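You operate a simulated robot arm through the tools that you are given. There is no shell and no other tool.

The job below is to be done with a simulated robot arm. You get a single attempt, and the scene is never put back.

JOB
Close down: stirrer off, blue and white dials to 10 ml, lid on the jar, teal-ring beaker off the mat.
Fine: stand the beaker on the stirrer's plate. Set down upright: teal-ring beaker.

It is judged by the outcome, as a careful person would: the job done as asked, and still so three seconds after it is handed in. It fails if anything else is knocked over, pushed out of place, dropped, spilled or broken. Lids that push on must go on centred and level and be pressed home; caps that screw on are set level and turned clockwise until they are tight.

ROBOT AND FRAMES
A 7-joint arm with a two-finger parallel gripper, fixed in place. Base frame: the origin is at the foot of the arm, x ahead of it, y to its left, z up; the work surface is at about z = 0. Readings come in m, rad, newtons and seconds.
With the tool pointing down near the work surface it reaches from about 0.24 to 0.62 m from the base axis. Its first joint turns from -1.152 to 1.152 rad. Payload 2.6 kg.
The tool frame sits at the grasp point between the pads (the TCP): z along the fingers, y along the line on which they close. The tips reach 0.03 m beyond it. The gripper opens to 0.094 m. The fingers are 0.028 m wide and 0.01 m thick; the gripper's body (0.05 by 0.096 m) begins 0.055 m behind the TCP.
Orientation is told as [roll, pitch, yaw] about the base's x, y, z axes, in that order, counted from this pose: with the fingers straight down and closing along the base's y, the tool's x points along the base's -x, its y along +y and its z along -z.

CONTROLS
- The arm moves only by the tool play_rows. Its argument "deltas" is a list that holds one entry, the list of rows, each a list of 7 numbers: the shift along the tool's x, y, z in mm, then the turn, a rotation vector about the tool's x, y, z in rad, then the finger opening in mm, from 0 to 94. In form: [[[x, y, z, ax, ay, az, fingers], ...]]. A call has 1 to 20 rows; each row is the pose to reach, as a shift and turn from the pose commanded when the call began, along the tool's axes at that moment. Rows are played at 5 a second. More than 0.05 m and 0.15 rad between two rows, or a gripper value outside its range, and nothing of the call is played. Where a pose cannot be reached the arm comes as near as it can. A force on the tool above 80 N (or 10 N above the force at the start of the call, whichever is more), or a blocked arm, ends the call early, and 0.2 s more pass. Each finger travels about 0.072 m/s and halts on what it meets, pressing with about 43 N; the grip force reading is that of the motor and also rises with nothing between the fingers. The clock runs only during rows and for 0.2 s after the last one: add rows that repeat a pose to give the fingers time. The reply holds the time, the measured pose of the TCP, the force on the tool along the base axes, the opening and the grip force, in the units named above and with some noise, with the torque about the TCP (base axes, N m) and any sound that the robot's microphone picked up.
- Cameras (640 x 400 px; columns grow to the right, rows downward): "scene" is fixed at [0.0611, 0.4707, 0.5754]; the picture's right is [-0.43, -0.90, 0.00], its down [-0.60, 0.28, -0.75] and it looks along [0.68, -0.32, -0.66] (base axes); focal length 218 px, centre (320, 200). "wrist" rides on the gripper at [0.076, 0.014, -0.103] in the tool frame; the picture's right is [-0.18, 0.98, 0.00], its down [-0.75, -0.14, -0.64] and it looks along [-0.63, -0.12, 0.77] (tool axes); focal length 243 px, centre (320, 200). There is no depth. A picture from a camera that has moved, and an enlarged one, comes with that camera's place and axes in the base frame and with its lens. The place of the scene camera against the robot may be out by one fixed shift of up to 0.025 m in any direction.
- capture(camera): a new picture of that camera. It takes no simulated time.
- close_up(camera, box): a new picture of the part [left, top, right, bottom] of that camera's present view, enlarged. It takes no simulated time.
- close_job(): hands the job in; it is judged then, once.

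Nothing tells you positions but the pictures and the camera data. Unless the task says otherwise, let go and move clear before handing in.

The tools are called after "Emit:" as a command line: name --argument value ..., lists and objects as JSON in quotes. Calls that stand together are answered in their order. play_rows: Moves the arm, as the interface text tells. Its arguments: {"type":"object","properties":{"deltas":{"type":"array","items":{"type":"array","items":{"type":"array","items":{"type":"number"}}}}},"required":["deltas"]} The other tools are called the same way: capture (camera) takes a picture; close_up (camera, box) takes an enlarged picture of a part of a camera's view; close_job () hands the job in.

At the start:

```text
clock: 0.0
ee_pos: [0.3373, 0.1279, 0.3912]
ee_rot: [-0.002, -0.001, 0.001]
wrist_force: [0.5, 0.2, 0.4]
ft_torque: [-0.01, -0.01, 0.01]
gripper_width: 0.094
grasp_force: 0.0
```

scene: 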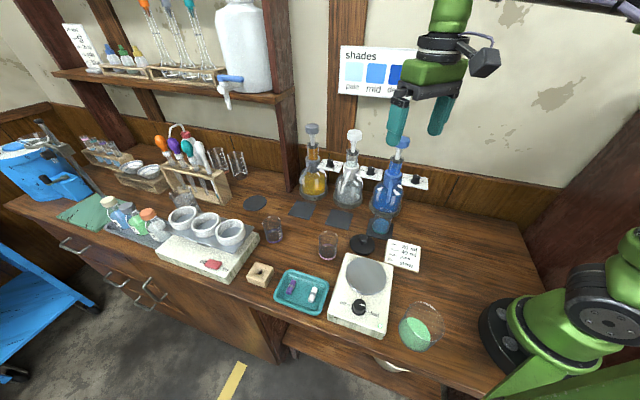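
wrist: 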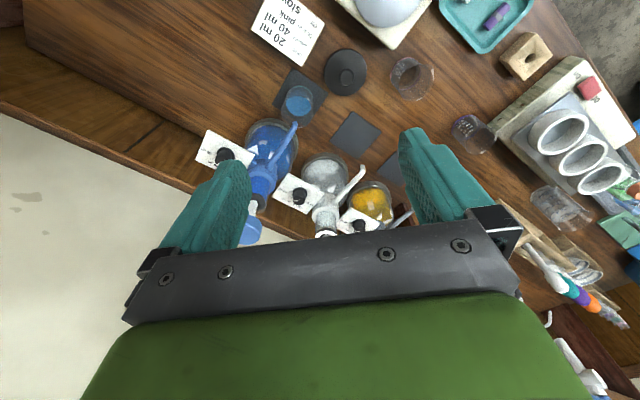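

I see a bench with a stirrer (white, dark knob), a jar with green contents, three dispensing bottles with dials behind, mats, beakers and a dark lid. I'll zoom in on the details before moving anything.

Emit:
close_up --camera "scene" --box '[290, 120, 450, 220]'

Emit:
close_up --camera "scene" --box '[310, 220, 470, 370]'

Emit:
close_up --camera "scene" --box '[230, 180, 400, 320]'

Emit:
close_up --camera "wrist" --box '[180, 0, 460, 240]'

```text
4.00 times, centred on (370, 170) of scene
camera zoom: at [0.0611, 0.4707, 0.5754], right [-0.43, -0.9, 0.0], down [-0.6, 0.28, -0.75], along [0.68, -0.32, -0.66], focal length 871 px, centre (120, 320)
```

zoom: 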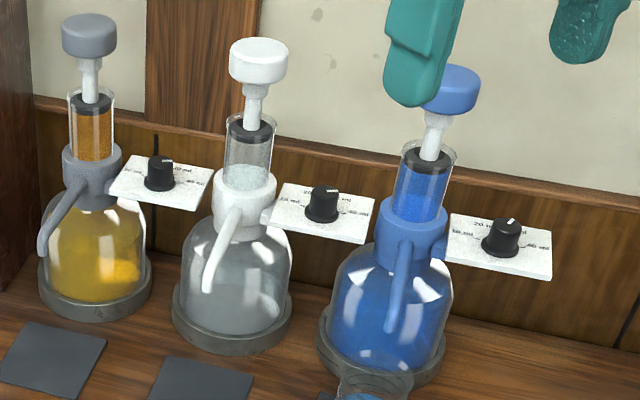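

```text
2.67 times, centred on (390, 295) of scene
camera zoom: at [0.0611, 0.4707, 0.5754], right [-0.43, -0.9, 0.0], down [-0.6, 0.28, -0.75], along [0.68, -0.32, -0.66], focal length 581 px, centre (133, -53)
```

zoom: 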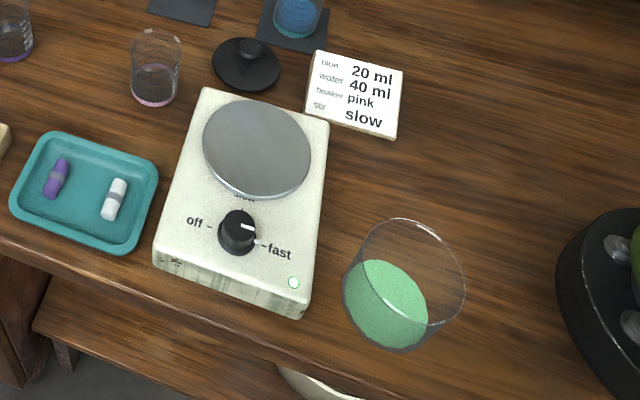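

```text
2.86 times, centred on (315, 250) of scene
camera zoom: at [0.0611, 0.4707, 0.5754], right [-0.43, -0.9, 0.0], down [-0.6, 0.28, -0.75], along [0.68, -0.32, -0.66], focal length 622 px, centre (334, 57)
```

zoom: 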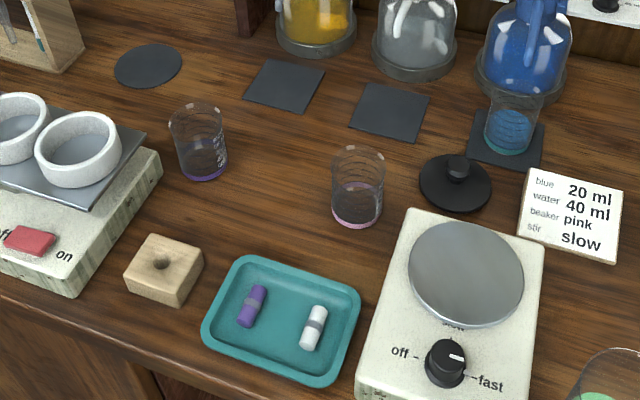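

```text
1.67 times, centred on (320, 120) of wrist
camera zoom: at [0.2615, 0.1438, 0.494], right [0.18, 0.98, 0.0], down [0.75, -0.14, 0.64], along [0.63, -0.12, -0.77], focal length 404 px, centre (320, 333)
```

zoom: 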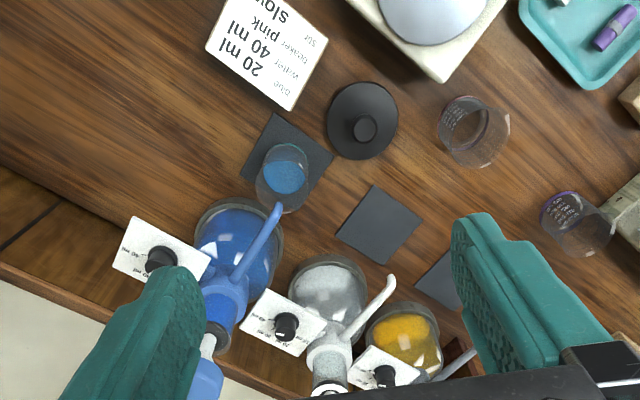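

The teal-ring beaker with blue liquid stands on the mat before the blue bottle, the black knobbed lid lies near (0.375, 0.168), and the blue dial is near (0.45, -0.07, 0.11). I'll move back and to the right for a closer wrist view of the dials.

Emit:
play_rows --deltas '[[[4, -18, 8, 0, 0, 0, 94], [8, -36, 16, 0, 0, 0, 94], [12, -54, 24, 0, 0, 0, 94], [16, -72, 32, 0, 0, 0, 94], [20, -90, 40, 0, 0, 0, 94], [24, -108, 48, 0, 0, 0, 94], [28, -126, 56, 0, 0, 0, 94], [32, -144, 64, 0, 0, 0, 94], [36, -162, 72, 0, 0, 0, 94], [37, -178, 80, 0, 0, 0, 94], [37, -178, 80, 0, 0, 0, 94]]]'

Emit:
capture --camera "wrist"

Emit:
close_up --camera "wrist" --box '[220, 80, 420, 240]'

```text
clock: 2.4
ee_pos: [0.3002, -0.0507, 0.3106]
ee_rot: [0.001, 0.0, 0.001]
wrist_force: [-0.6, -0.7, -0.1]
ft_torque: [0.03, 0.02, 0.02]
gripper_width: 0.0941
grasp_force: 0.1
```

```text
taken
camera wrist: at [0.2246, -0.0348, 0.4131], right [0.18, 0.98, 0.0], down [0.75, -0.14, 0.64], along [0.63, -0.12, -0.77], focal length 243 px, centre (320, 200)
```

wrist: 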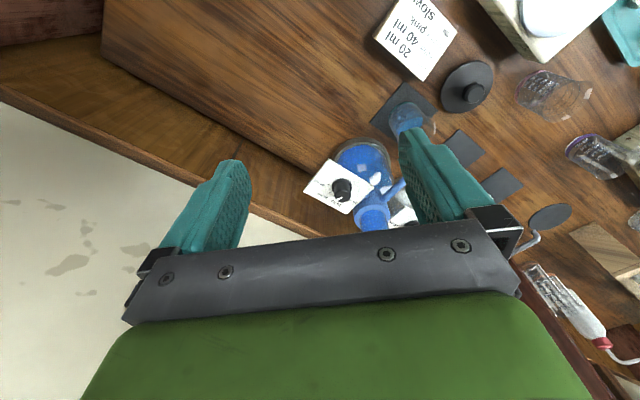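

```text
2.50 times, centred on (320, 160) of wrist
camera zoom: at [0.2246, -0.0348, 0.4131], right [0.18, 0.98, 0.0], down [0.75, -0.14, 0.64], along [0.63, -0.12, -0.77], focal length 606 px, centre (320, 300)
```

zoom: 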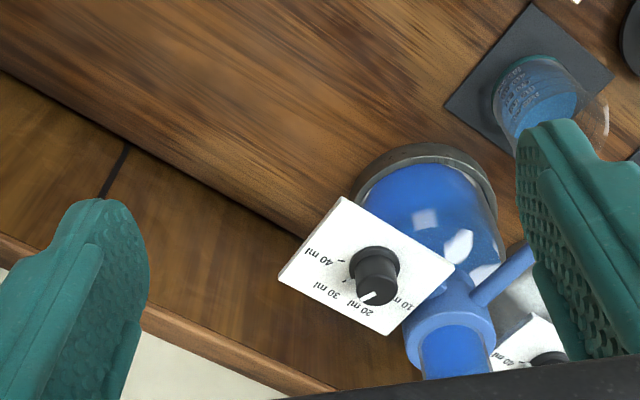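

The blue dial plate is level at z≈0.145, its knob near (0.423, -0.041), with 10/20/30/40 ml marks around the back. I'll look closer at the beaker, bottles, and left side of the bench before acting.

Emit:
close_up --camera "scene" --box '[335, 130, 435, 250]'

Emit:
close_up --camera "scene" --box '[330, 280, 400, 340]'

Emit:
close_up --camera "scene" --box '[60, 110, 290, 290]'

Emit:
close_up --camera "scene" --box '[385, 290, 455, 360]'

Emit:
close_up --camera "scene" --box '[310, 140, 350, 180]'

```text
3.33 times, centred on (385, 190) of scene
camera zoom: at [0.0611, 0.4707, 0.5754], right [-0.43, -0.9, 0.0], down [-0.6, 0.28, -0.75], along [0.68, -0.32, -0.66], focal length 726 px, centre (103, 233)
```

zoom: 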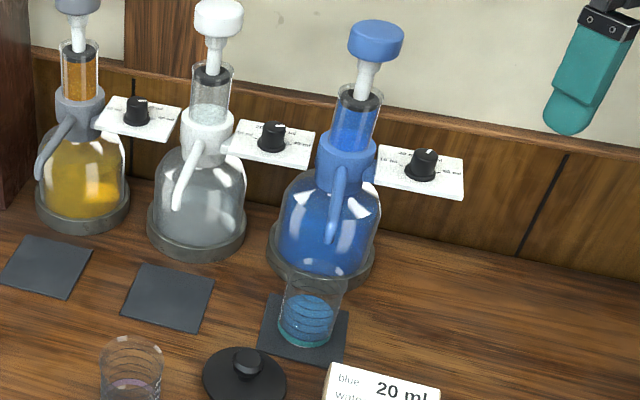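

```text
6.67 times, centred on (365, 310) of scene
camera zoom: at [0.0611, 0.4707, 0.5754], right [-0.43, -0.9, 0.0], down [-0.6, 0.28, -0.75], along [0.68, -0.32, -0.66], focal length 1452 px, centre (20, -533)
```

zoom: 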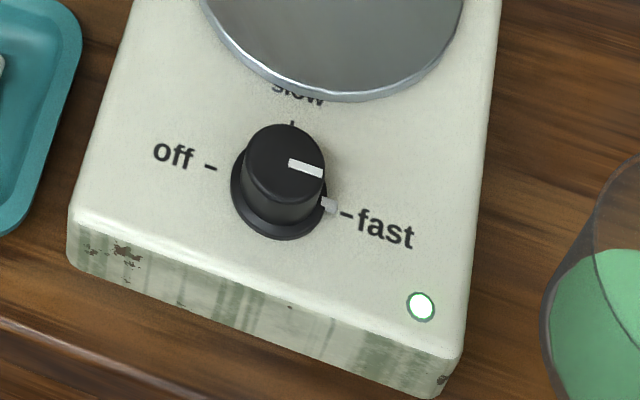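

```text
2.22 times, centred on (175, 200) of scene
camera zoom: at [0.0611, 0.4707, 0.5754], right [-0.43, -0.9, 0.0], down [-0.6, 0.28, -0.75], along [0.68, -0.32, -0.66], focal length 484 px, centre (642, 200)
```

zoom: 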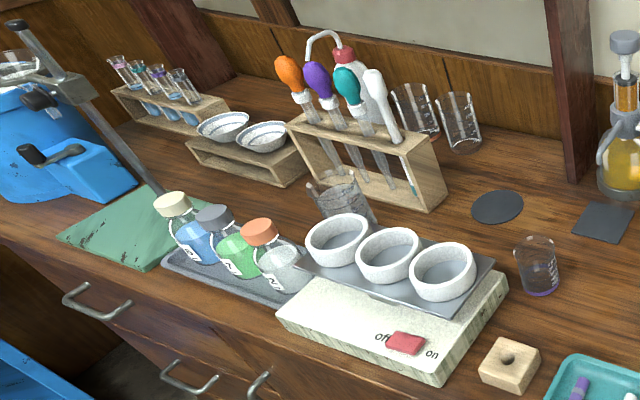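

```text
5.71 times, centred on (420, 325) of scene
camera zoom: at [0.0611, 0.4707, 0.5754], right [-0.43, -0.9, 0.0], down [-0.6, 0.28, -0.75], along [0.68, -0.32, -0.66], focal length 1245 px, centre (-251, -514)
```

zoom: 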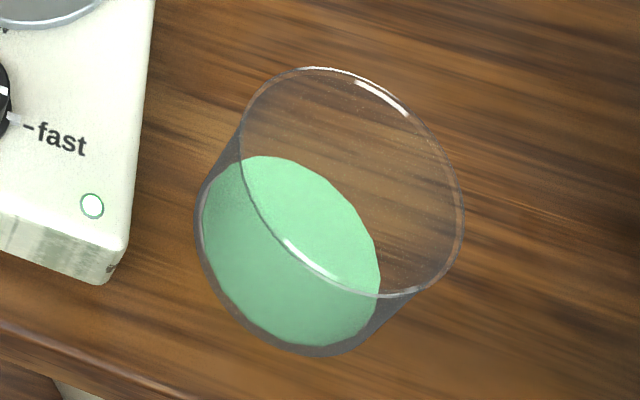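

```text
10.00 times, centred on (330, 160) of scene
camera zoom: at [0.0611, 0.4707, 0.5754], right [-0.43, -0.9, 0.0], down [-0.6, 0.28, -0.75], along [0.68, -0.32, -0.66], focal length 2178 px, centre (220, 600)
```

zoom: 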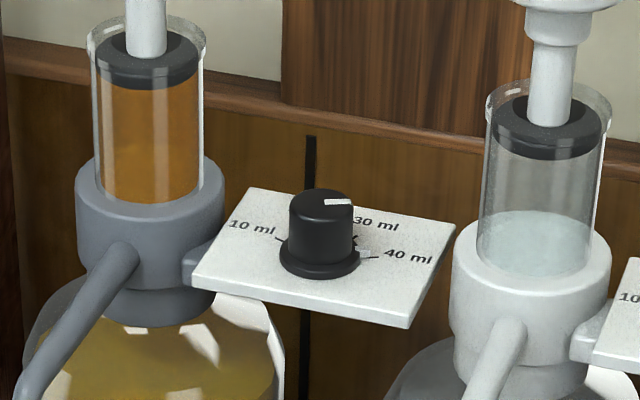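

The stirrer's knob points to "fast" and must be turned back to "off". Next I'll zoom on the white and blue dials and the beaker to read exact angles.

Emit:
close_up --camera "scene" --box '[352, 152, 392, 182]'

Emit:
close_up --camera "scene" --box '[395, 165, 435, 195]'

Emit:
close_up --camera "scene" --box '[355, 175, 415, 255]'

Emit:
close_up --camera "wrist" --box '[365, 70, 435, 150]'

Emit:
close_up --camera "wrist" --box '[300, 145, 400, 220]'

```text
13.33 times, centred on (372, 167) of scene
camera zoom: at [0.0611, 0.4707, 0.5754], right [-0.43, -0.9, 0.0], down [-0.6, 0.28, -0.75], along [0.68, -0.32, -0.66], focal length 2904 px, centre (-373, 640)
```

zoom: 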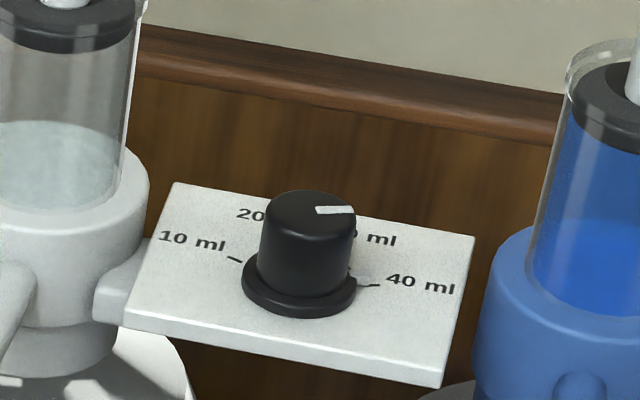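

```text
13.33 times, centred on (415, 180) of scene
camera zoom: at [0.0611, 0.4707, 0.5754], right [-0.43, -0.9, 0.0], down [-0.6, 0.28, -0.75], along [0.68, -0.32, -0.66], focal length 2904 px, centre (-947, 467)
```

zoom: 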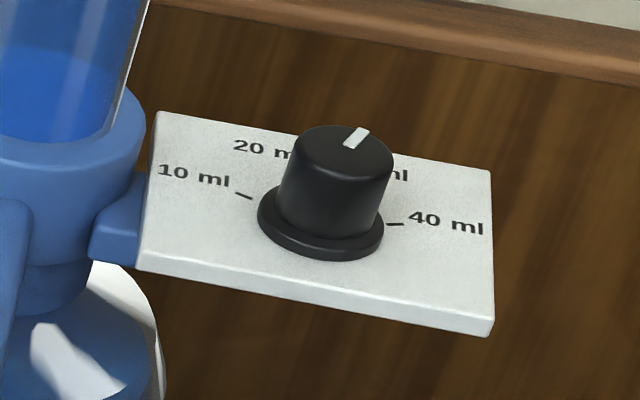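

```text
5.00 times, centred on (385, 215) of scene
camera zoom: at [0.0611, 0.4707, 0.5754], right [-0.43, -0.9, 0.0], down [-0.6, 0.28, -0.75], along [0.68, -0.32, -0.66], focal length 1089 px, centre (-5, 125)
```

zoom: 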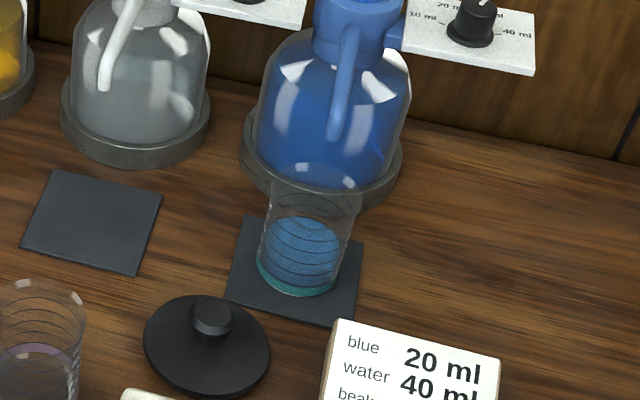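

```text
5.00 times, centred on (400, 110) of wrist
camera zoom: at [0.2246, -0.0348, 0.4131], right [0.18, 0.98, 0.0], down [0.75, -0.14, 0.64], along [0.63, -0.12, -0.77], focal length 1213 px, centre (-80, 650)
```

zoom: 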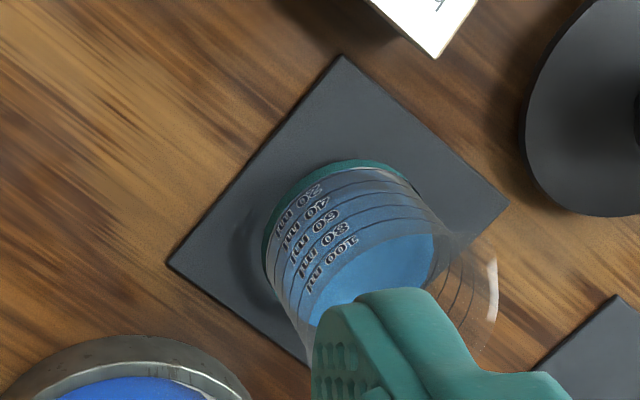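

```text
5.33 times, centred on (350, 182) of wrist
camera zoom: at [0.2246, -0.0348, 0.4131], right [0.18, 0.98, 0.0], down [0.75, -0.14, 0.64], along [0.63, -0.12, -0.77], focal length 1294 px, centre (160, 293)
```

zoom: 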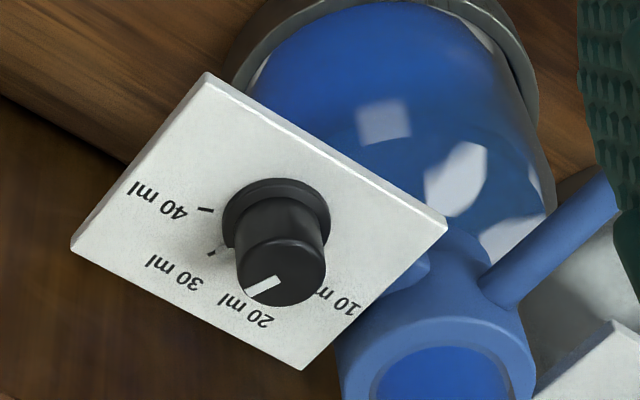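

The teal-ring beaker holds blue liquid to about the 100 ml mark, so it must be carried gently. I'll first hover above the blue dial with the gripper yawed so the camera stays clear of the pump head.

Emit:
play_rows --deltas '[[[-10, 1, 4, 0, 0, -0.09, 80], [-22, 2, 8, 0, 0, -0.18, 64], [-34, 3, 12, 0, 0, -0.27, 50], [-46, 4, 16, 0, 0, -0.36, 44], [-58, 5, 20, 0, 0, -0.436, 44], [-70, 6, 24, 0, 0, -0.436, 44], [-82, 7, 28, 0, 0, -0.436, 44], [-94, 8, 32, 0, 0, -0.436, 44], [-106, 9, 36, 0, 0, -0.436, 44], [-118, 9.5, 40, 0, 0, -0.436, 44], [-123, 9.5, 42, 0, 0, -0.436, 44], [-123, 9.5, 42, 0, 0, -0.436, 44]]]'

Emit:
capture --camera "wrist"

Emit:
close_up --camera "wrist" --box '[270, 70, 390, 170]'

Emit:
capture --camera "scene"

```text
clock: 5.0
ee_pos: [0.4246, -0.0404, 0.2684]
ee_rot: [0.0, 0.001, 0.437]
wrist_force: [0.6, -0.7, 0.3]
ft_torque: [0.05, -0.03, 0.02]
gripper_width: 0.044
grasp_force: 0.0
```

```text
taken
camera wrist: at [0.3481, -0.0584, 0.3716], right [-0.25, 0.97, 0.0], down [0.74, 0.19, 0.64], along [0.62, 0.16, -0.77], focal length 243 px, centre (320, 200)
```

wrist: 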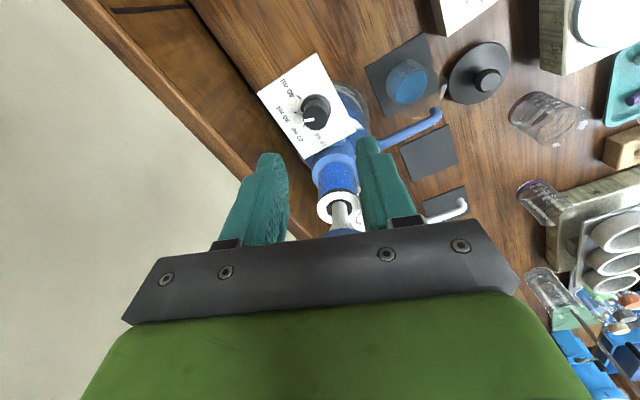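

```text
4.00 times, centred on (330, 120) of wrist
camera zoom: at [0.3481, -0.0584, 0.3716], right [-0.25, 0.97, 0.0], down [0.74, 0.19, 0.64], along [0.62, 0.16, -0.77], focal length 970 px, centre (280, 520)
```

zoom: 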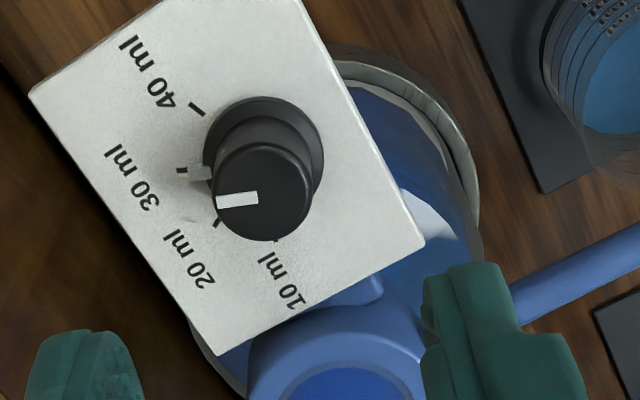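

```text
taken
```

scene: 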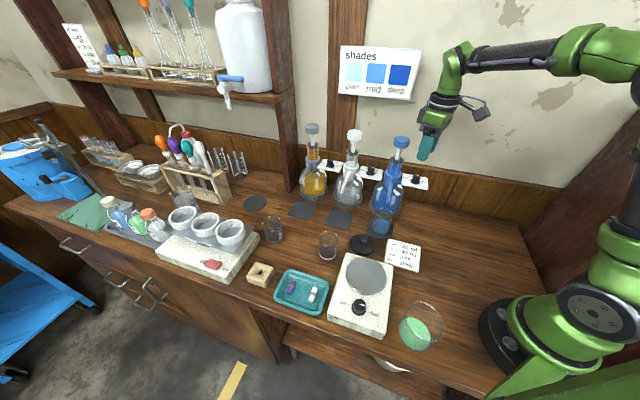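

Reading the plate geometry, the ticks lie 45° apart and the blue pointer is at 30 ml, so it needs +90° counter-clockwise; the white dial is at 40 ml and needs +135°. The pump heads crowd a vertical gripper, so I'll lean it outward about 20° for the blue dial and work in 45° grips.

Emit:
play_rows --deltas '[[[1, 0, 0, 0, 0, 0.1, 44], [2.5, -0.3, 0, 0, 0, 0.2, 44], [4, -0.5, 0, 0, 0, 0.3, 44], [4.9, -0.7, 0, 0, 0, 0.4, 44], [4.9, -0.7, 0, 0, 0, 0.436, 44], [4.9, -0.7, 0, 0, 0, 0.436, 44]]]'

Emit:
play_rows --deltas '[[[0, 0, 8, 0, -0.07, 0, 44], [0, 0, 16, 0, -0.14, 0, 44], [0, 0, 24, 0, -0.21, 0, 44], [0, 0, 32, 0, -0.28, 0, 44], [0, 0, 40, 0, -0.349, 0, 44], [0, 0, 46, 0, -0.349, 0, 44], [0, 0, 48, 0, -0.349, 0, 44], [0, 0, 48, 0, -0.349, 0, 44]]]'

Emit:
capture --camera "wrist"

Emit:
close_up --camera "scene" --box '[350, 110, 550, 270]'

```text
clock: 6.4
ee_pos: [0.4187, -0.043, 0.2703]
ee_rot: [0.0, 0.001, 0.0]
wrist_force: [-0.8, -0.1, -0.7]
ft_torque: [-0.03, 0.06, -0.01]
gripper_width: 0.044
grasp_force: 0.0
```

```text
clock: 8.2
ee_pos: [0.4201, -0.0432, 0.2225]
ee_rot: [0.0, -0.349, 0.001]
wrist_force: [-0.5, -0.5, -0.2]
ft_torque: [-0.02, 0.03, 0.01]
gripper_width: 0.0438
grasp_force: 0.1
```

```text
taken
camera wrist: at [0.3128, -0.0275, 0.2924], right [0.17, 0.98, 0.06], down [0.49, -0.14, 0.86], along [0.86, -0.12, -0.5], focal length 243 px, centre (320, 200)
```

wrist: 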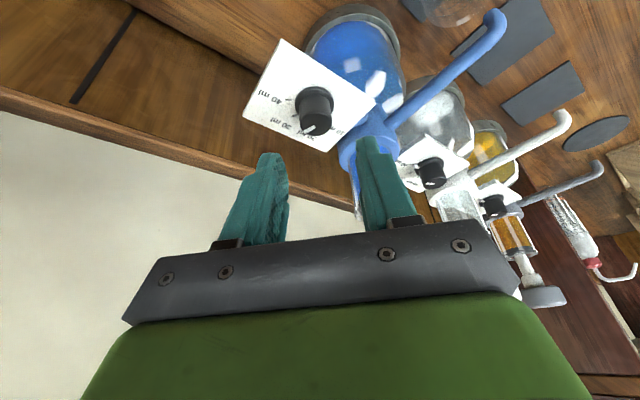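

```text
2.50 times, centred on (450, 190) of scene
camera zoom: at [0.0611, 0.4707, 0.5754], right [-0.43, -0.9, 0.0], down [-0.6, 0.28, -0.75], along [0.68, -0.32, -0.66], focal length 544 px, centre (-5, 225)
```

zoom: 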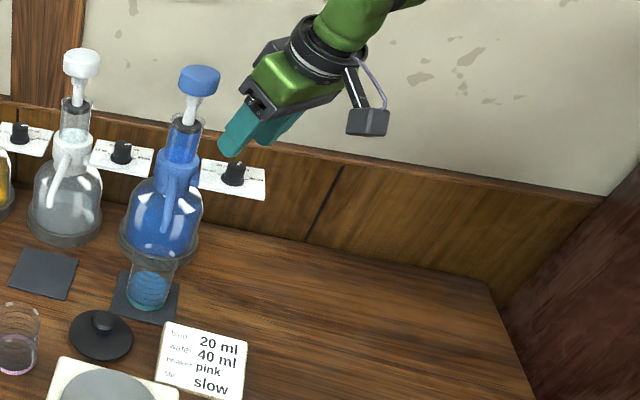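

The lean worked and the knob is centred between the fingers. I'll descend vertically around the blue knob and check contact before closing.

Emit:
play_rows --deltas '[[[2.4, 0, 6.6, 0, 0, 0, 44], [4.8, 0, 13.2, 0, 0, 0, 44], [7.2, 0, 19.7, 0, 0, 0, 44], [9.6, 0, 26.3, 0, 0, 0, 44], [12, 0, 33, 0, 0, 0, 44], [14, 0, 38.5, 0, 0, 0, 44], [14, 0, 38.5, 0, 0, 0, 44]]]'

Emit:
close_up --camera "wrist" --box '[220, 60, 420, 220]'

Emit:
close_up --camera "scene" --box '[380, 130, 460, 200]'

```text
clock: 9.8
ee_pos: [0.42, -0.0428, 0.1808]
ee_rot: [-0.001, -0.349, 0.002]
wrist_force: [0.0, -0.2, -0.4]
ft_torque: [-0.02, -0.03, 0.0]
gripper_width: 0.0441
grasp_force: 0.1
```

```text
2.50 times, centred on (320, 140) of wrist
camera zoom: at [0.3133, -0.0283, 0.2512], right [0.17, 0.98, 0.06], down [0.49, -0.14, 0.86], along [0.86, -0.12, -0.5], focal length 606 px, centre (320, 350)
```

zoom: 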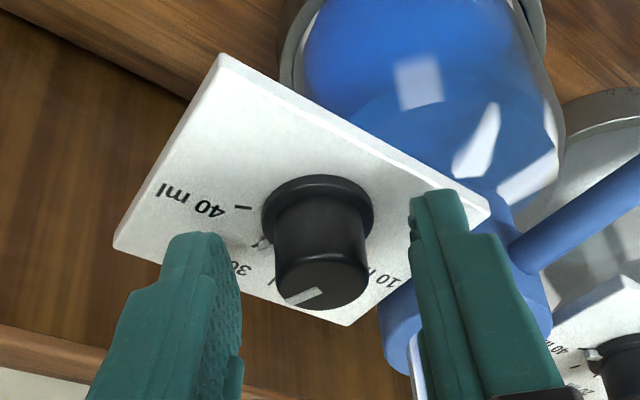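

```text
5.71 times, centred on (420, 165) of scene
camera zoom: at [0.0611, 0.4707, 0.5754], right [-0.43, -0.9, 0.0], down [-0.6, 0.28, -0.75], along [0.68, -0.32, -0.66], focal length 1245 px, centre (-251, 400)
```

zoom: 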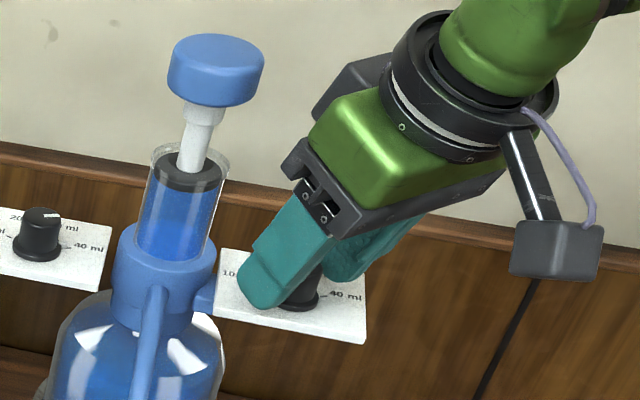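

The fingers straddle the knob with clearance all around. I'll close on it now.

Emit:
play_rows --deltas '[[[0, 0, 0, 0, 0, 0, 34], [0, 0, 0, 0, 0, 0, 26], [0, 0, 0, 0, 0, 0, 18], [0, 0, 0, 0, 0, 0, 15], [0, 0, 0, 0, 0, 0, 15]]]'

Emit:
close_up --camera "wrist" --box '[220, 60, 420, 220]'

```text
clock: 11.0
ee_pos: [0.4192, -0.0427, 0.1803]
ee_rot: [0.001, -0.349, 0.002]
wrist_force: [-0.2, 3.5, -1.1]
ft_torque: [-0.33, 0.01, 0.03]
gripper_width: 0.0216
grasp_force: 44.8
```

```text
2.50 times, centred on (320, 140) of wrist
camera zoom: at [0.3133, -0.028, 0.2512], right [0.17, 0.98, 0.06], down [0.49, -0.14, 0.86], along [0.86, -0.12, -0.5], focal length 606 px, centre (320, 350)
```

zoom: 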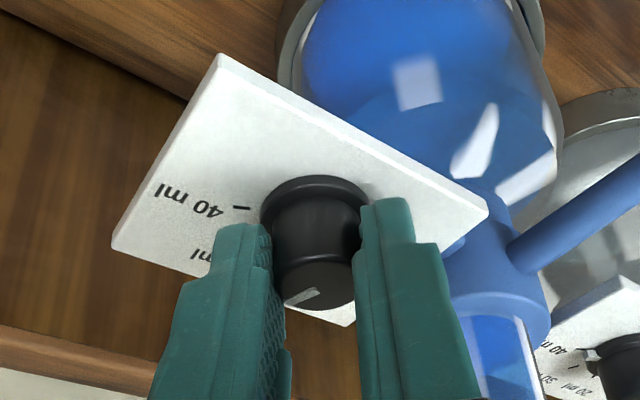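

The grip is firm at 21.6 mm. Now I'll turn the tool +45° about the knob's vertical axis.

Emit:
play_rows --deltas '[[[0, -0.7, 0, -0.0268, 0, -0.0738, 15], [-0.1, -1.4, 0, -0.0537, 0, -0.1476, 15], [-0.2, -2.1, 0.1, -0.0806, 0, -0.2214, 15], [-0.4, -2.7, 0.1, -0.1074, 0, -0.2951, 15], [-0.6, -3.4, 0.2, -0.1342, 0, -0.3689, 15], [-0.9, -4.0, 0.3, -0.1611, 0, -0.4426, 15], [-1.2, -4.6, 0.4, -0.1879, 0, -0.5163, 15], [-1.6, -5.2, 0.6, -0.2148, 0, -0.5901, 15], [-2.0, -5.7, 0.7, -0.2416, 0, -0.6639, 15], [-2.4, -6.2, 0.9, -0.2685, 0, -0.7377, 15], [-2.4, -6.2, 0.9, -0.2685, 0, -0.7377, 15]]]'

Emit:
close_up --camera "wrist" --box '[220, 60, 420, 220]'

Emit:
close_up --camera "scene" --box '[380, 130, 460, 200]'

```text
clock: 13.4
ee_pos: [0.4212, -0.0474, 0.1802]
ee_rot: [0.002, -0.352, 0.787]
wrist_force: [2.4, 10.2, 6.7]
ft_torque: [0.33, -0.71, 0.07]
gripper_width: 0.0216
grasp_force: 45.5
```

```text
2.50 times, centred on (320, 140) of wrist
camera zoom: at [0.3366, -0.1127, 0.2512], right [-0.57, 0.82, 0.06], down [0.44, 0.25, 0.86], along [0.69, 0.52, -0.5], focal length 606 px, centre (320, 350)
```

zoom: 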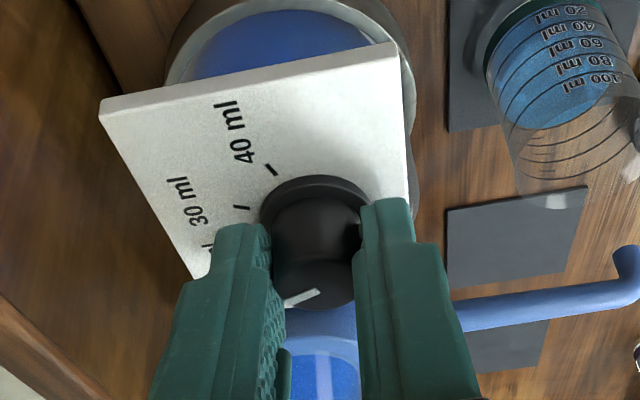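

```text
5.71 times, centred on (420, 165) of scene
camera zoom: at [0.061, 0.4708, 0.5754], right [-0.43, -0.9, 0.0], down [-0.6, 0.28, -0.75], along [0.68, -0.32, -0.66], focal length 1245 px, centre (-251, 400)
```

zoom: 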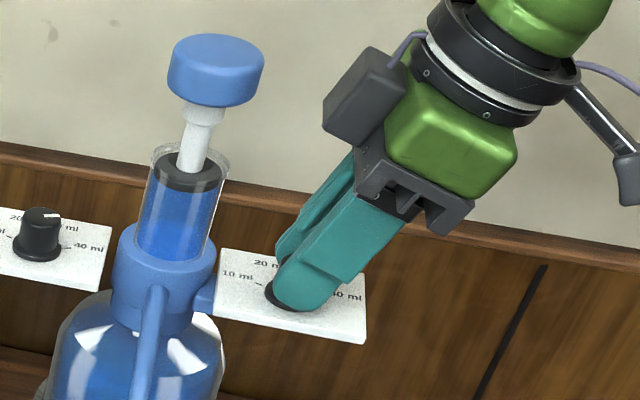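

The knob turned cleanly with the gripper (30→20 ml). I'll open, swing back 45° around the knob, and regrip for the second 45°.

Emit:
play_rows --deltas '[[[0, 0, 0, 0, 0, 0, 30], [0, 0, 0, 0, 0, 0, 44], [0, 0, 0, 0, 0, 0, 44], [-0.4, 1.0, 0.1, 0.0336, 0, 0.0922, 44], [-0.7, 1.8, 0.3, 0.0671, 0, 0.1844, 44], [-1.1, 2.7, 0.4, 0.1007, 0, 0.2766, 44], [-1.4, 3.6, 0.5, 0.1342, 0, 0.3689, 44], [-1.8, 4.5, 0.6, 0.1678, 0, 0.4611, 44], [-2.1, 5.4, 0.8, 0.2014, 0, 0.5533, 44], [-2.5, 6.3, 0.9, 0.2349, 0, 0.6455, 44], [-2.9, 7.1, 1.0, 0.2685, 0, 0.7377, 44], [-2.9, 7.1, 1.0, 0.2685, 0, 0.7377, 44]]]'

Emit:
close_up --camera "wrist" --box '[220, 60, 420, 220]'

```text
clock: 16.0
ee_pos: [0.4177, -0.0406, 0.1806]
ee_rot: [0.001, -0.349, 0.0]
wrist_force: [-1.0, 0.5, -0.2]
ft_torque: [0.03, -0.02, 0.01]
gripper_width: 0.0436
grasp_force: 0.1
```

```text
2.50 times, centred on (320, 140) of wrist
camera zoom: at [0.3125, -0.0257, 0.2508], right [0.17, 0.98, 0.06], down [0.49, -0.14, 0.86], along [0.86, -0.12, -0.5], focal length 606 px, centre (320, 350)
```

zoom: 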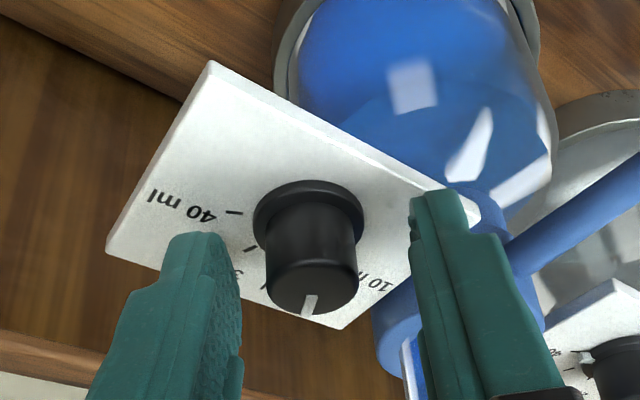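

The pointer now sits at 20 ml. I'll recentre by 1.5 mm, grip, and turn another +45°.

Emit:
play_rows --deltas '[[[0, -1.5, 0, 0, 0, 0, 44], [0, -1.5, 0, 0, 0, 0, 34], [0, -1.5, 0, 0, 0, 0, 26], [0, -1.5, 0, 0, 0, 0, 18], [0, -1.5, 0, 0, 0, 0, 15], [0, -1.5, 0, 0, 0, 0, 15], [0, -2.2, 0, -0.0268, 0, -0.0738, 15], [-0.1, -2.9, 0, -0.0537, 0, -0.1476, 15], [-0.2, -3.6, 0.1, -0.0806, 0, -0.2214, 15], [-0.4, -4.2, 0.1, -0.1074, 0, -0.2951, 15], [-0.6, -4.9, 0.2, -0.1342, 0, -0.3689, 15], [-0.9, -5.5, 0.3, -0.1611, 0, -0.4426, 15], [-1.2, -6.1, 0.4, -0.1879, 0, -0.5163, 15], [-1.6, -6.7, 0.6, -0.2148, 0, -0.5901, 15], [-2.0, -7.2, 0.7, -0.2416, 0, -0.6639, 15], [-2.4, -7.7, 0.9, -0.2685, 0, -0.7377, 15], [-2.4, -7.7, 0.9, -0.2685, 0, -0.7377, 15]]]'

Emit:
close_up --camera "wrist" --box '[220, 60, 420, 220]'

Emit:
close_up --camera "scene" --box '[380, 130, 460, 200]'

```text
clock: 19.6
ee_pos: [0.4218, -0.0483, 0.1793]
ee_rot: [0.004, -0.349, 0.786]
wrist_force: [-25.3, 6.3, 12.1]
ft_torque: [-0.31, 0.28, 0.17]
gripper_width: 0.0214
grasp_force: 45.1
```

```text
2.50 times, centred on (320, 140) of wrist
camera zoom: at [0.3364, -0.1132, 0.2507], right [-0.57, 0.82, 0.07], down [0.45, 0.24, 0.86], along [0.69, 0.52, -0.51], focal length 606 px, centre (320, 350)
```

zoom: 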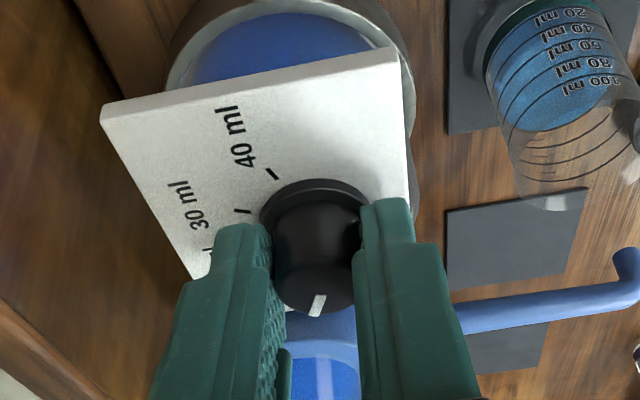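

```text
5.71 times, centred on (420, 165) of scene
camera zoom: at [0.061, 0.4708, 0.5754], right [-0.43, -0.9, 0.0], down [-0.6, 0.28, -0.75], along [0.68, -0.32, -0.66], focal length 1245 px, centre (-251, 400)
```

zoom: 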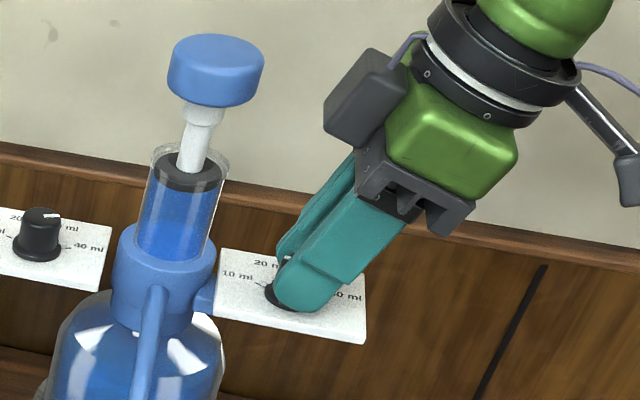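

The turn completed; there's some side load, so I'll open and lift straight up, then read the dial.

Emit:
play_rows --deltas '[[[0, 0, 0, 0, 0, 0, 24], [0, 0, 0, 0, 0, 0, 34], [0, 0, 0, 0, 0, 0, 44], [-3.4, 0, -9.4, 0, 0, 0, 44], [-6.8, 0, -18.8, 0, 0, 0, 44], [-10.3, 0, -28.2, 0, 0, 0, 44], [-13.7, 0, -37.6, 0, 0, 0, 44], [-17.1, 0, -47, 0, 0, 0, 44], [-17.1, 0, -47, 0, 0, 0, 44]]]'

Emit:
capture --camera "wrist"

Emit:
close_up --camera "wrist" --box '[250, 40, 390, 160]'

Emit:
close_up --camera "scene" --box '[395, 165, 435, 195]'

```text
clock: 21.6
ee_pos: [0.4222, -0.0493, 0.2313]
ee_rot: [0.0, -0.349, 0.787]
wrist_force: [-1.0, -0.3, 0.4]
ft_torque: [-0.01, -0.01, 0.05]
gripper_width: 0.0438
grasp_force: 0.1
```

```text
taken
camera wrist: at [0.3369, -0.1134, 0.3021], right [-0.57, 0.82, 0.06], down [0.44, 0.25, 0.86], along [0.69, 0.52, -0.5], focal length 243 px, centre (320, 200)
```

wrist: 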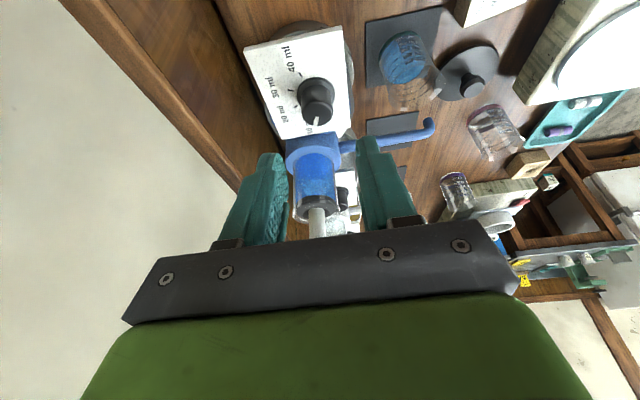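

```text
3.33 times, centred on (320, 100) of wrist
camera zoom: at [0.3369, -0.1134, 0.3021], right [-0.57, 0.82, 0.06], down [0.44, 0.25, 0.86], along [0.69, 0.52, -0.5], focal length 809 px, centre (320, 533)
```

zoom: 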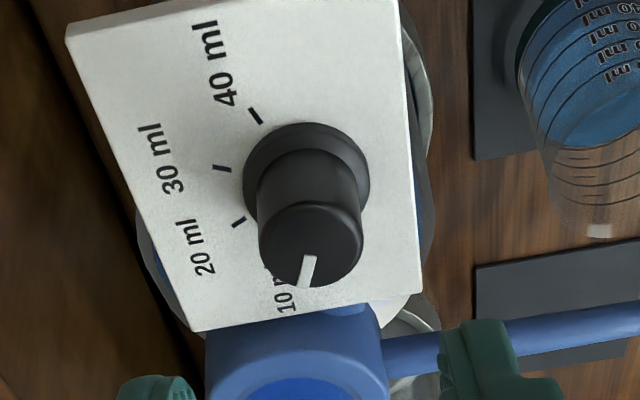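

```text
13.33 times, centred on (415, 180) of scene
camera zoom: at [0.0611, 0.4707, 0.5754], right [-0.43, -0.9, 0.0], down [-0.6, 0.28, -0.75], along [0.68, -0.32, -0.66], focal length 2904 px, centre (-947, 467)
```

zoom: 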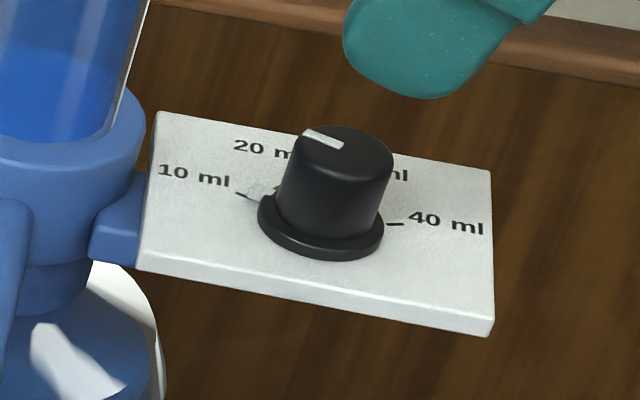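

The blue pointer now appears at 10 ml. I'll verify with tighter zooms.

Emit:
close_up --camera "scene" --box '[407, 170, 427, 185]'

Emit:
close_up --camera "wrist" --box '[285, 65, 345, 135]'

Emit:
close_up --camera "scene" --box '[362, 158, 382, 173]'

```text
16.00 times, centred on (417, 178) of scene
camera zoom: at [0.0611, 0.4707, 0.5754], right [-0.43, -0.9, 0.0], down [-0.6, 0.28, -0.75], along [0.68, -0.32, -0.66], focal length 3485 px, centre (-1232, 560)
```

zoom: 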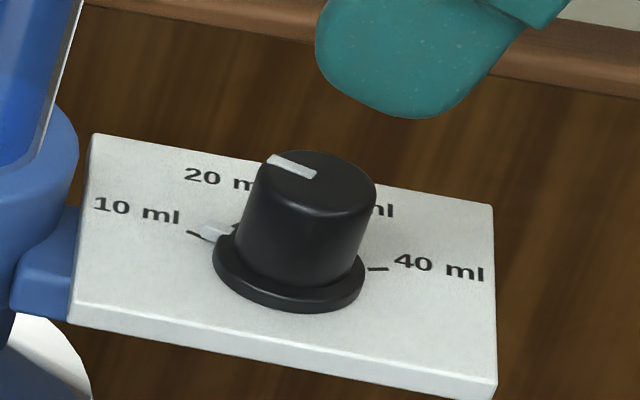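

```text
5.71 times, centred on (315, 100) of wrist
camera zoom: at [0.3369, -0.1134, 0.3021], right [-0.57, 0.82, 0.06], down [0.44, 0.25, 0.86], along [0.69, 0.52, -0.5], focal length 1386 px, centre (349, 771)
```

zoom: 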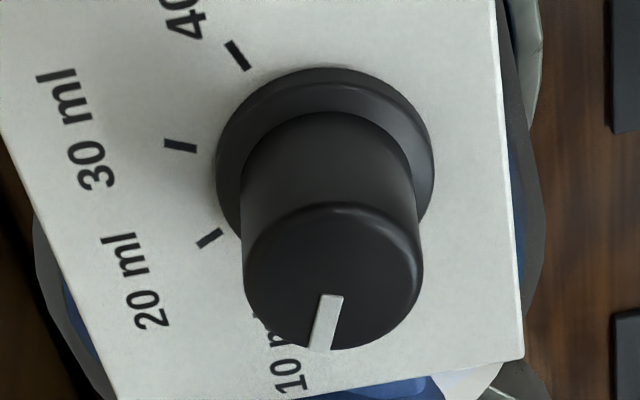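

```text
16.00 times, centred on (372, 166) of scene
camera zoom: at [0.0611, 0.4707, 0.5754], right [-0.43, -0.9, 0.0], down [-0.6, 0.28, -0.75], along [0.68, -0.32, -0.66], focal length 3485 px, centre (-512, 752)
```

zoom: 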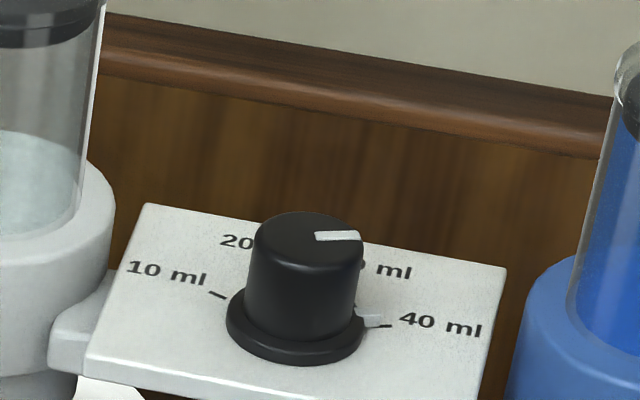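

The blue dial reads 10 ml. Now I'll retreat, and swing around to the front of the white bottle, keeping clear of the pump heads and spouts.

Emit:
play_rows --deltas '[[[-4, 0, -11, 0, 0, 0, 44], [-8, 0, -22, 0, 0, 0, 44], [2, 14, -36, 0.0336, 0, 0.0922, 44], [12, 28, -50, 0.0671, 0, 0.1844, 44], [20, 40, -64, 0.1007, 0, 0.2766, 44], [28, 52, -78, 0.1342, 0, 0.3689, 44], [36, 62, -86, 0.1678, 0, 0.4611, 44], [42, 70, -90, 0.2014, 0, 0.5533, 44], [42.6, 70.7, -90, 0.2349, 0, 0.6455, 44], [42.6, 70.7, -90, 0.2685, 0, 0.7377, 44], [42.6, 70.7, -90, 0.2685, 0, 0.7377, 44]]]'

Emit:
play_rows --deltas '[[[0, 21, 0, 0.0268, 0, 0.0738, 44], [0, 42, 0, 0.0537, 0, 0.1476, 44], [0, 63, 0, 0.0806, 0, 0.2214, 44], [0, 84, 0, 0.1074, 0, 0.2951, 44], [0, 105, 0, 0.1342, 0, 0.3689, 44], [0, 126, 0, 0.1611, 0, 0.4426, 44], [0, 147, 0, 0.1879, 0, 0.5163, 44], [0, 168, 0, 0.2148, 0, 0.5901, 44], [0, 189, 0, 0.2416, 0, 0.6639, 44], [0, 210, 0, 0.2685, 0, 0.7377, 44], [0, 210, 0, 0.2685, 0, 0.7377, 44]]]'

Emit:
capture --camera "wrist"

Emit:
capture --camera "scene"

```text
clock: 24.0
ee_pos: [0.3214, -0.0481, 0.3012]
ee_rot: [-0.001, -0.348, 0.0]
wrist_force: [-0.9, -0.1, -0.4]
ft_torque: [-0.01, 0.01, 0.0]
gripper_width: 0.044
grasp_force: 0.1
```

```text
clock: 26.4
ee_pos: [0.3209, 0.1592, 0.3012]
ee_rot: [0.0, -0.348, -0.786]
wrist_force: [-0.6, 0.0, -0.6]
ft_torque: [0.0, 0.01, -0.02]
gripper_width: 0.044
grasp_force: 0.1
```

```text
taken
camera wrist: at [0.2562, 0.2468, 0.3714], right [0.82, 0.57, 0.06], down [0.25, -0.45, 0.86], along [0.52, -0.69, -0.5], focal length 243 px, centre (320, 200)
```

wrist: 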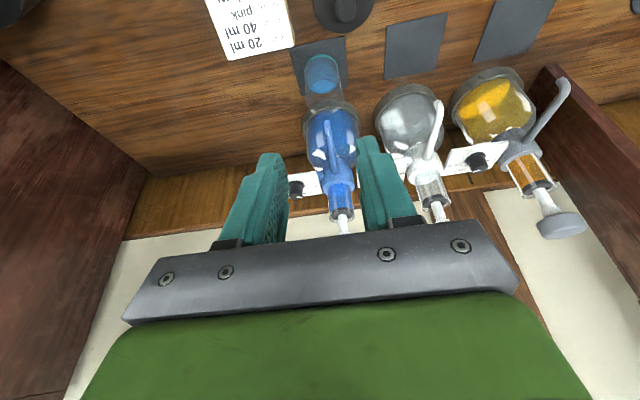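

```text
taken
```

scene: 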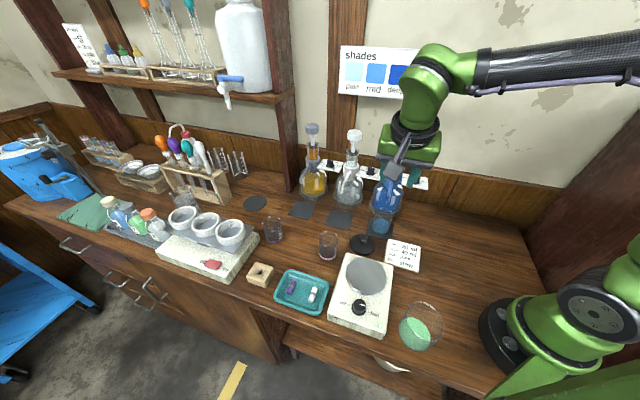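

I have a clear front view of the row. I'll move toward the white dial and increase the lean to about 40°.

Emit:
play_rows --deltas '[[[-9, 6, 7.8, 0, -0.03, 0, 44], [-18, 12, 15.6, 0, -0.06, 0, 44], [-27, 18, 23.4, 0, -0.09, 0, 44], [-36, 24, 31.2, 0, -0.12, 0, 44], [-45, 30, 39, 0, -0.15, 0, 44], [-54, 36, 46.8, 0, -0.18, 0, 44], [-63, 42, 54.6, 0, -0.21, 0, 44], [-72, 48, 62, 0, -0.24, 0, 44], [-81, 54, 70, 0, -0.27, 0, 44], [-90, 60, 78, 0, -0.3, 0, 44], [-100, 66, 86, 0, -0.33, 0, 44], [-109.5, 72.8, 94, 0, -0.349, 0, 44], [-109.5, 72.8, 94, 0, -0.349, 0, 44]]]'

Emit:
capture --camera "wrist"

Emit:
close_up --camera "wrist" --box '[240, 60, 400, 180]'

Emit:
close_up --camera "scene" --box '[320, 80, 440, 200]'

```text
clock: 29.2
ee_pos: [0.4688, 0.1156, 0.2496]
ee_rot: [-0.002, -0.697, -0.785]
wrist_force: [-0.4, -0.5, 0.5]
ft_torque: [0.0, 0.04, 0.03]
gripper_width: 0.0443
grasp_force: 0.0
```

```text
taken
camera wrist: at [0.391, 0.2147, 0.2792], right [0.79, 0.6, 0.12], down [0.02, -0.22, 0.98], along [0.61, -0.77, -0.18], focal length 243 px, centre (320, 200)
```

wrist: 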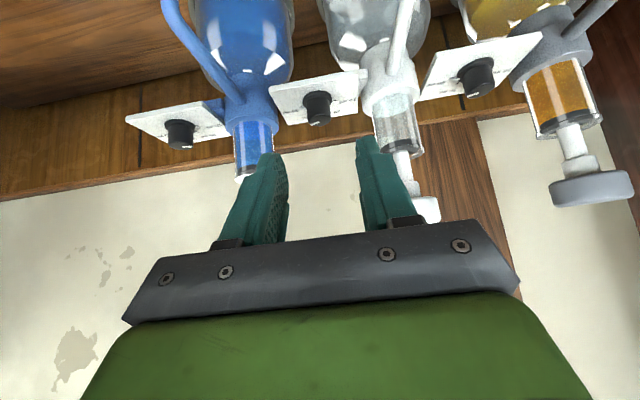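

```text
3.33 times, centred on (320, 120) of wrist
camera zoom: at [0.391, 0.2147, 0.2792], right [0.79, 0.6, 0.12], down [0.02, -0.22, 0.98], along [0.61, -0.77, -0.18], focal length 809 px, centre (320, 467)
```

zoom: 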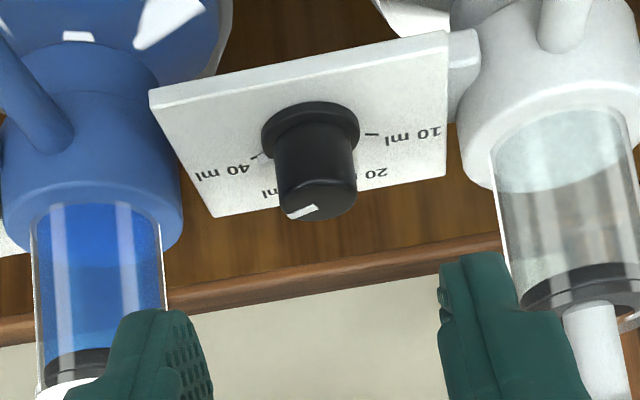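

```text
3.33 times, centred on (380, 140) of scene
camera zoom: at [0.0611, 0.4707, 0.5754], right [-0.43, -0.9, 0.0], down [-0.6, 0.28, -0.75], along [0.68, -0.32, -0.66], focal length 726 px, centre (120, 400)
```

zoom: 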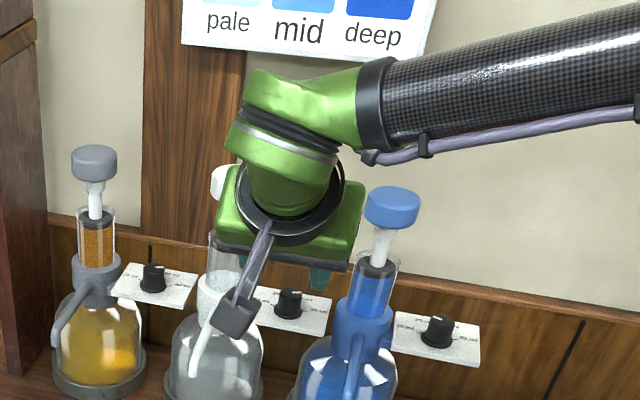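

The white pointer is at 40 ml and its knob is at about (0.528, 0.053). I'll advance along the tool axis to straddle it, then check.

Emit:
play_rows --deltas '[[[-4, -1.4, 0, 0, 0, 0, 44], [-8, -2.7, 0, 0, 0, 0, 44], [-8, -2.7, 13, 0, 0, 0, 44], [-8, -2.7, 26, 0, 0, 0, 44], [-8, -2.7, 39, 0, 0, 0, 44], [-8, -2.7, 52, 0, 0, 0, 44], [-8, -2.7, 65, 0, 0, 0, 44], [-8, -2.7, 77, 0, 0, 0, 44], [-8, -2.7, 86, 0, 0, 0, 44], [-8, -2.7, 93, 0, 0, 0, 44], [-8, -2.7, 96, 0, 0, 0, 44], [-8, -2.7, 96, 0, 0, 0, 44]]]'

Emit:
close_up --camera "wrist" --box '[220, 60, 420, 220]'

Emit:
close_up --camera "scene" --box '[320, 80, 440, 200]'

```text
clock: 31.8
ee_pos: [0.5154, 0.068, 0.1794]
ee_rot: [0.001, -0.698, -0.783]
wrist_force: [-0.3, 0.1, 0.6]
ft_torque: [0.01, -0.02, -0.01]
gripper_width: 0.0438
grasp_force: 0.1
```

```text
2.50 times, centred on (320, 140) of wrist
camera zoom: at [0.4376, 0.1662, 0.21], right [0.79, 0.6, 0.12], down [0.02, -0.22, 0.98], along [0.61, -0.77, -0.18], focal length 606 px, centre (320, 350)
```

zoom: 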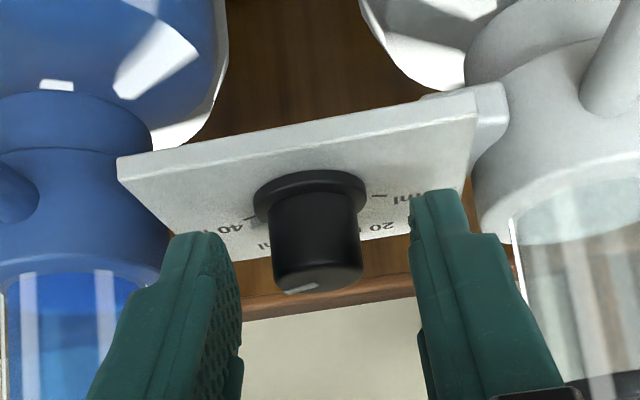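

```text
3.33 times, centred on (380, 140) of scene
camera zoom: at [0.0611, 0.4707, 0.5754], right [-0.43, -0.9, 0.0], down [-0.6, 0.28, -0.75], along [0.68, -0.32, -0.66], focal length 726 px, centre (120, 400)
```

zoom: 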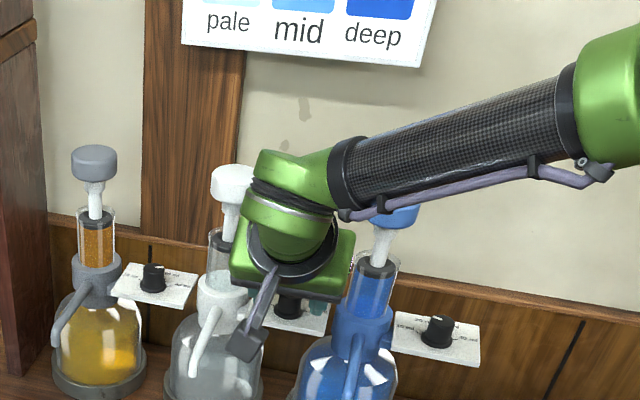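

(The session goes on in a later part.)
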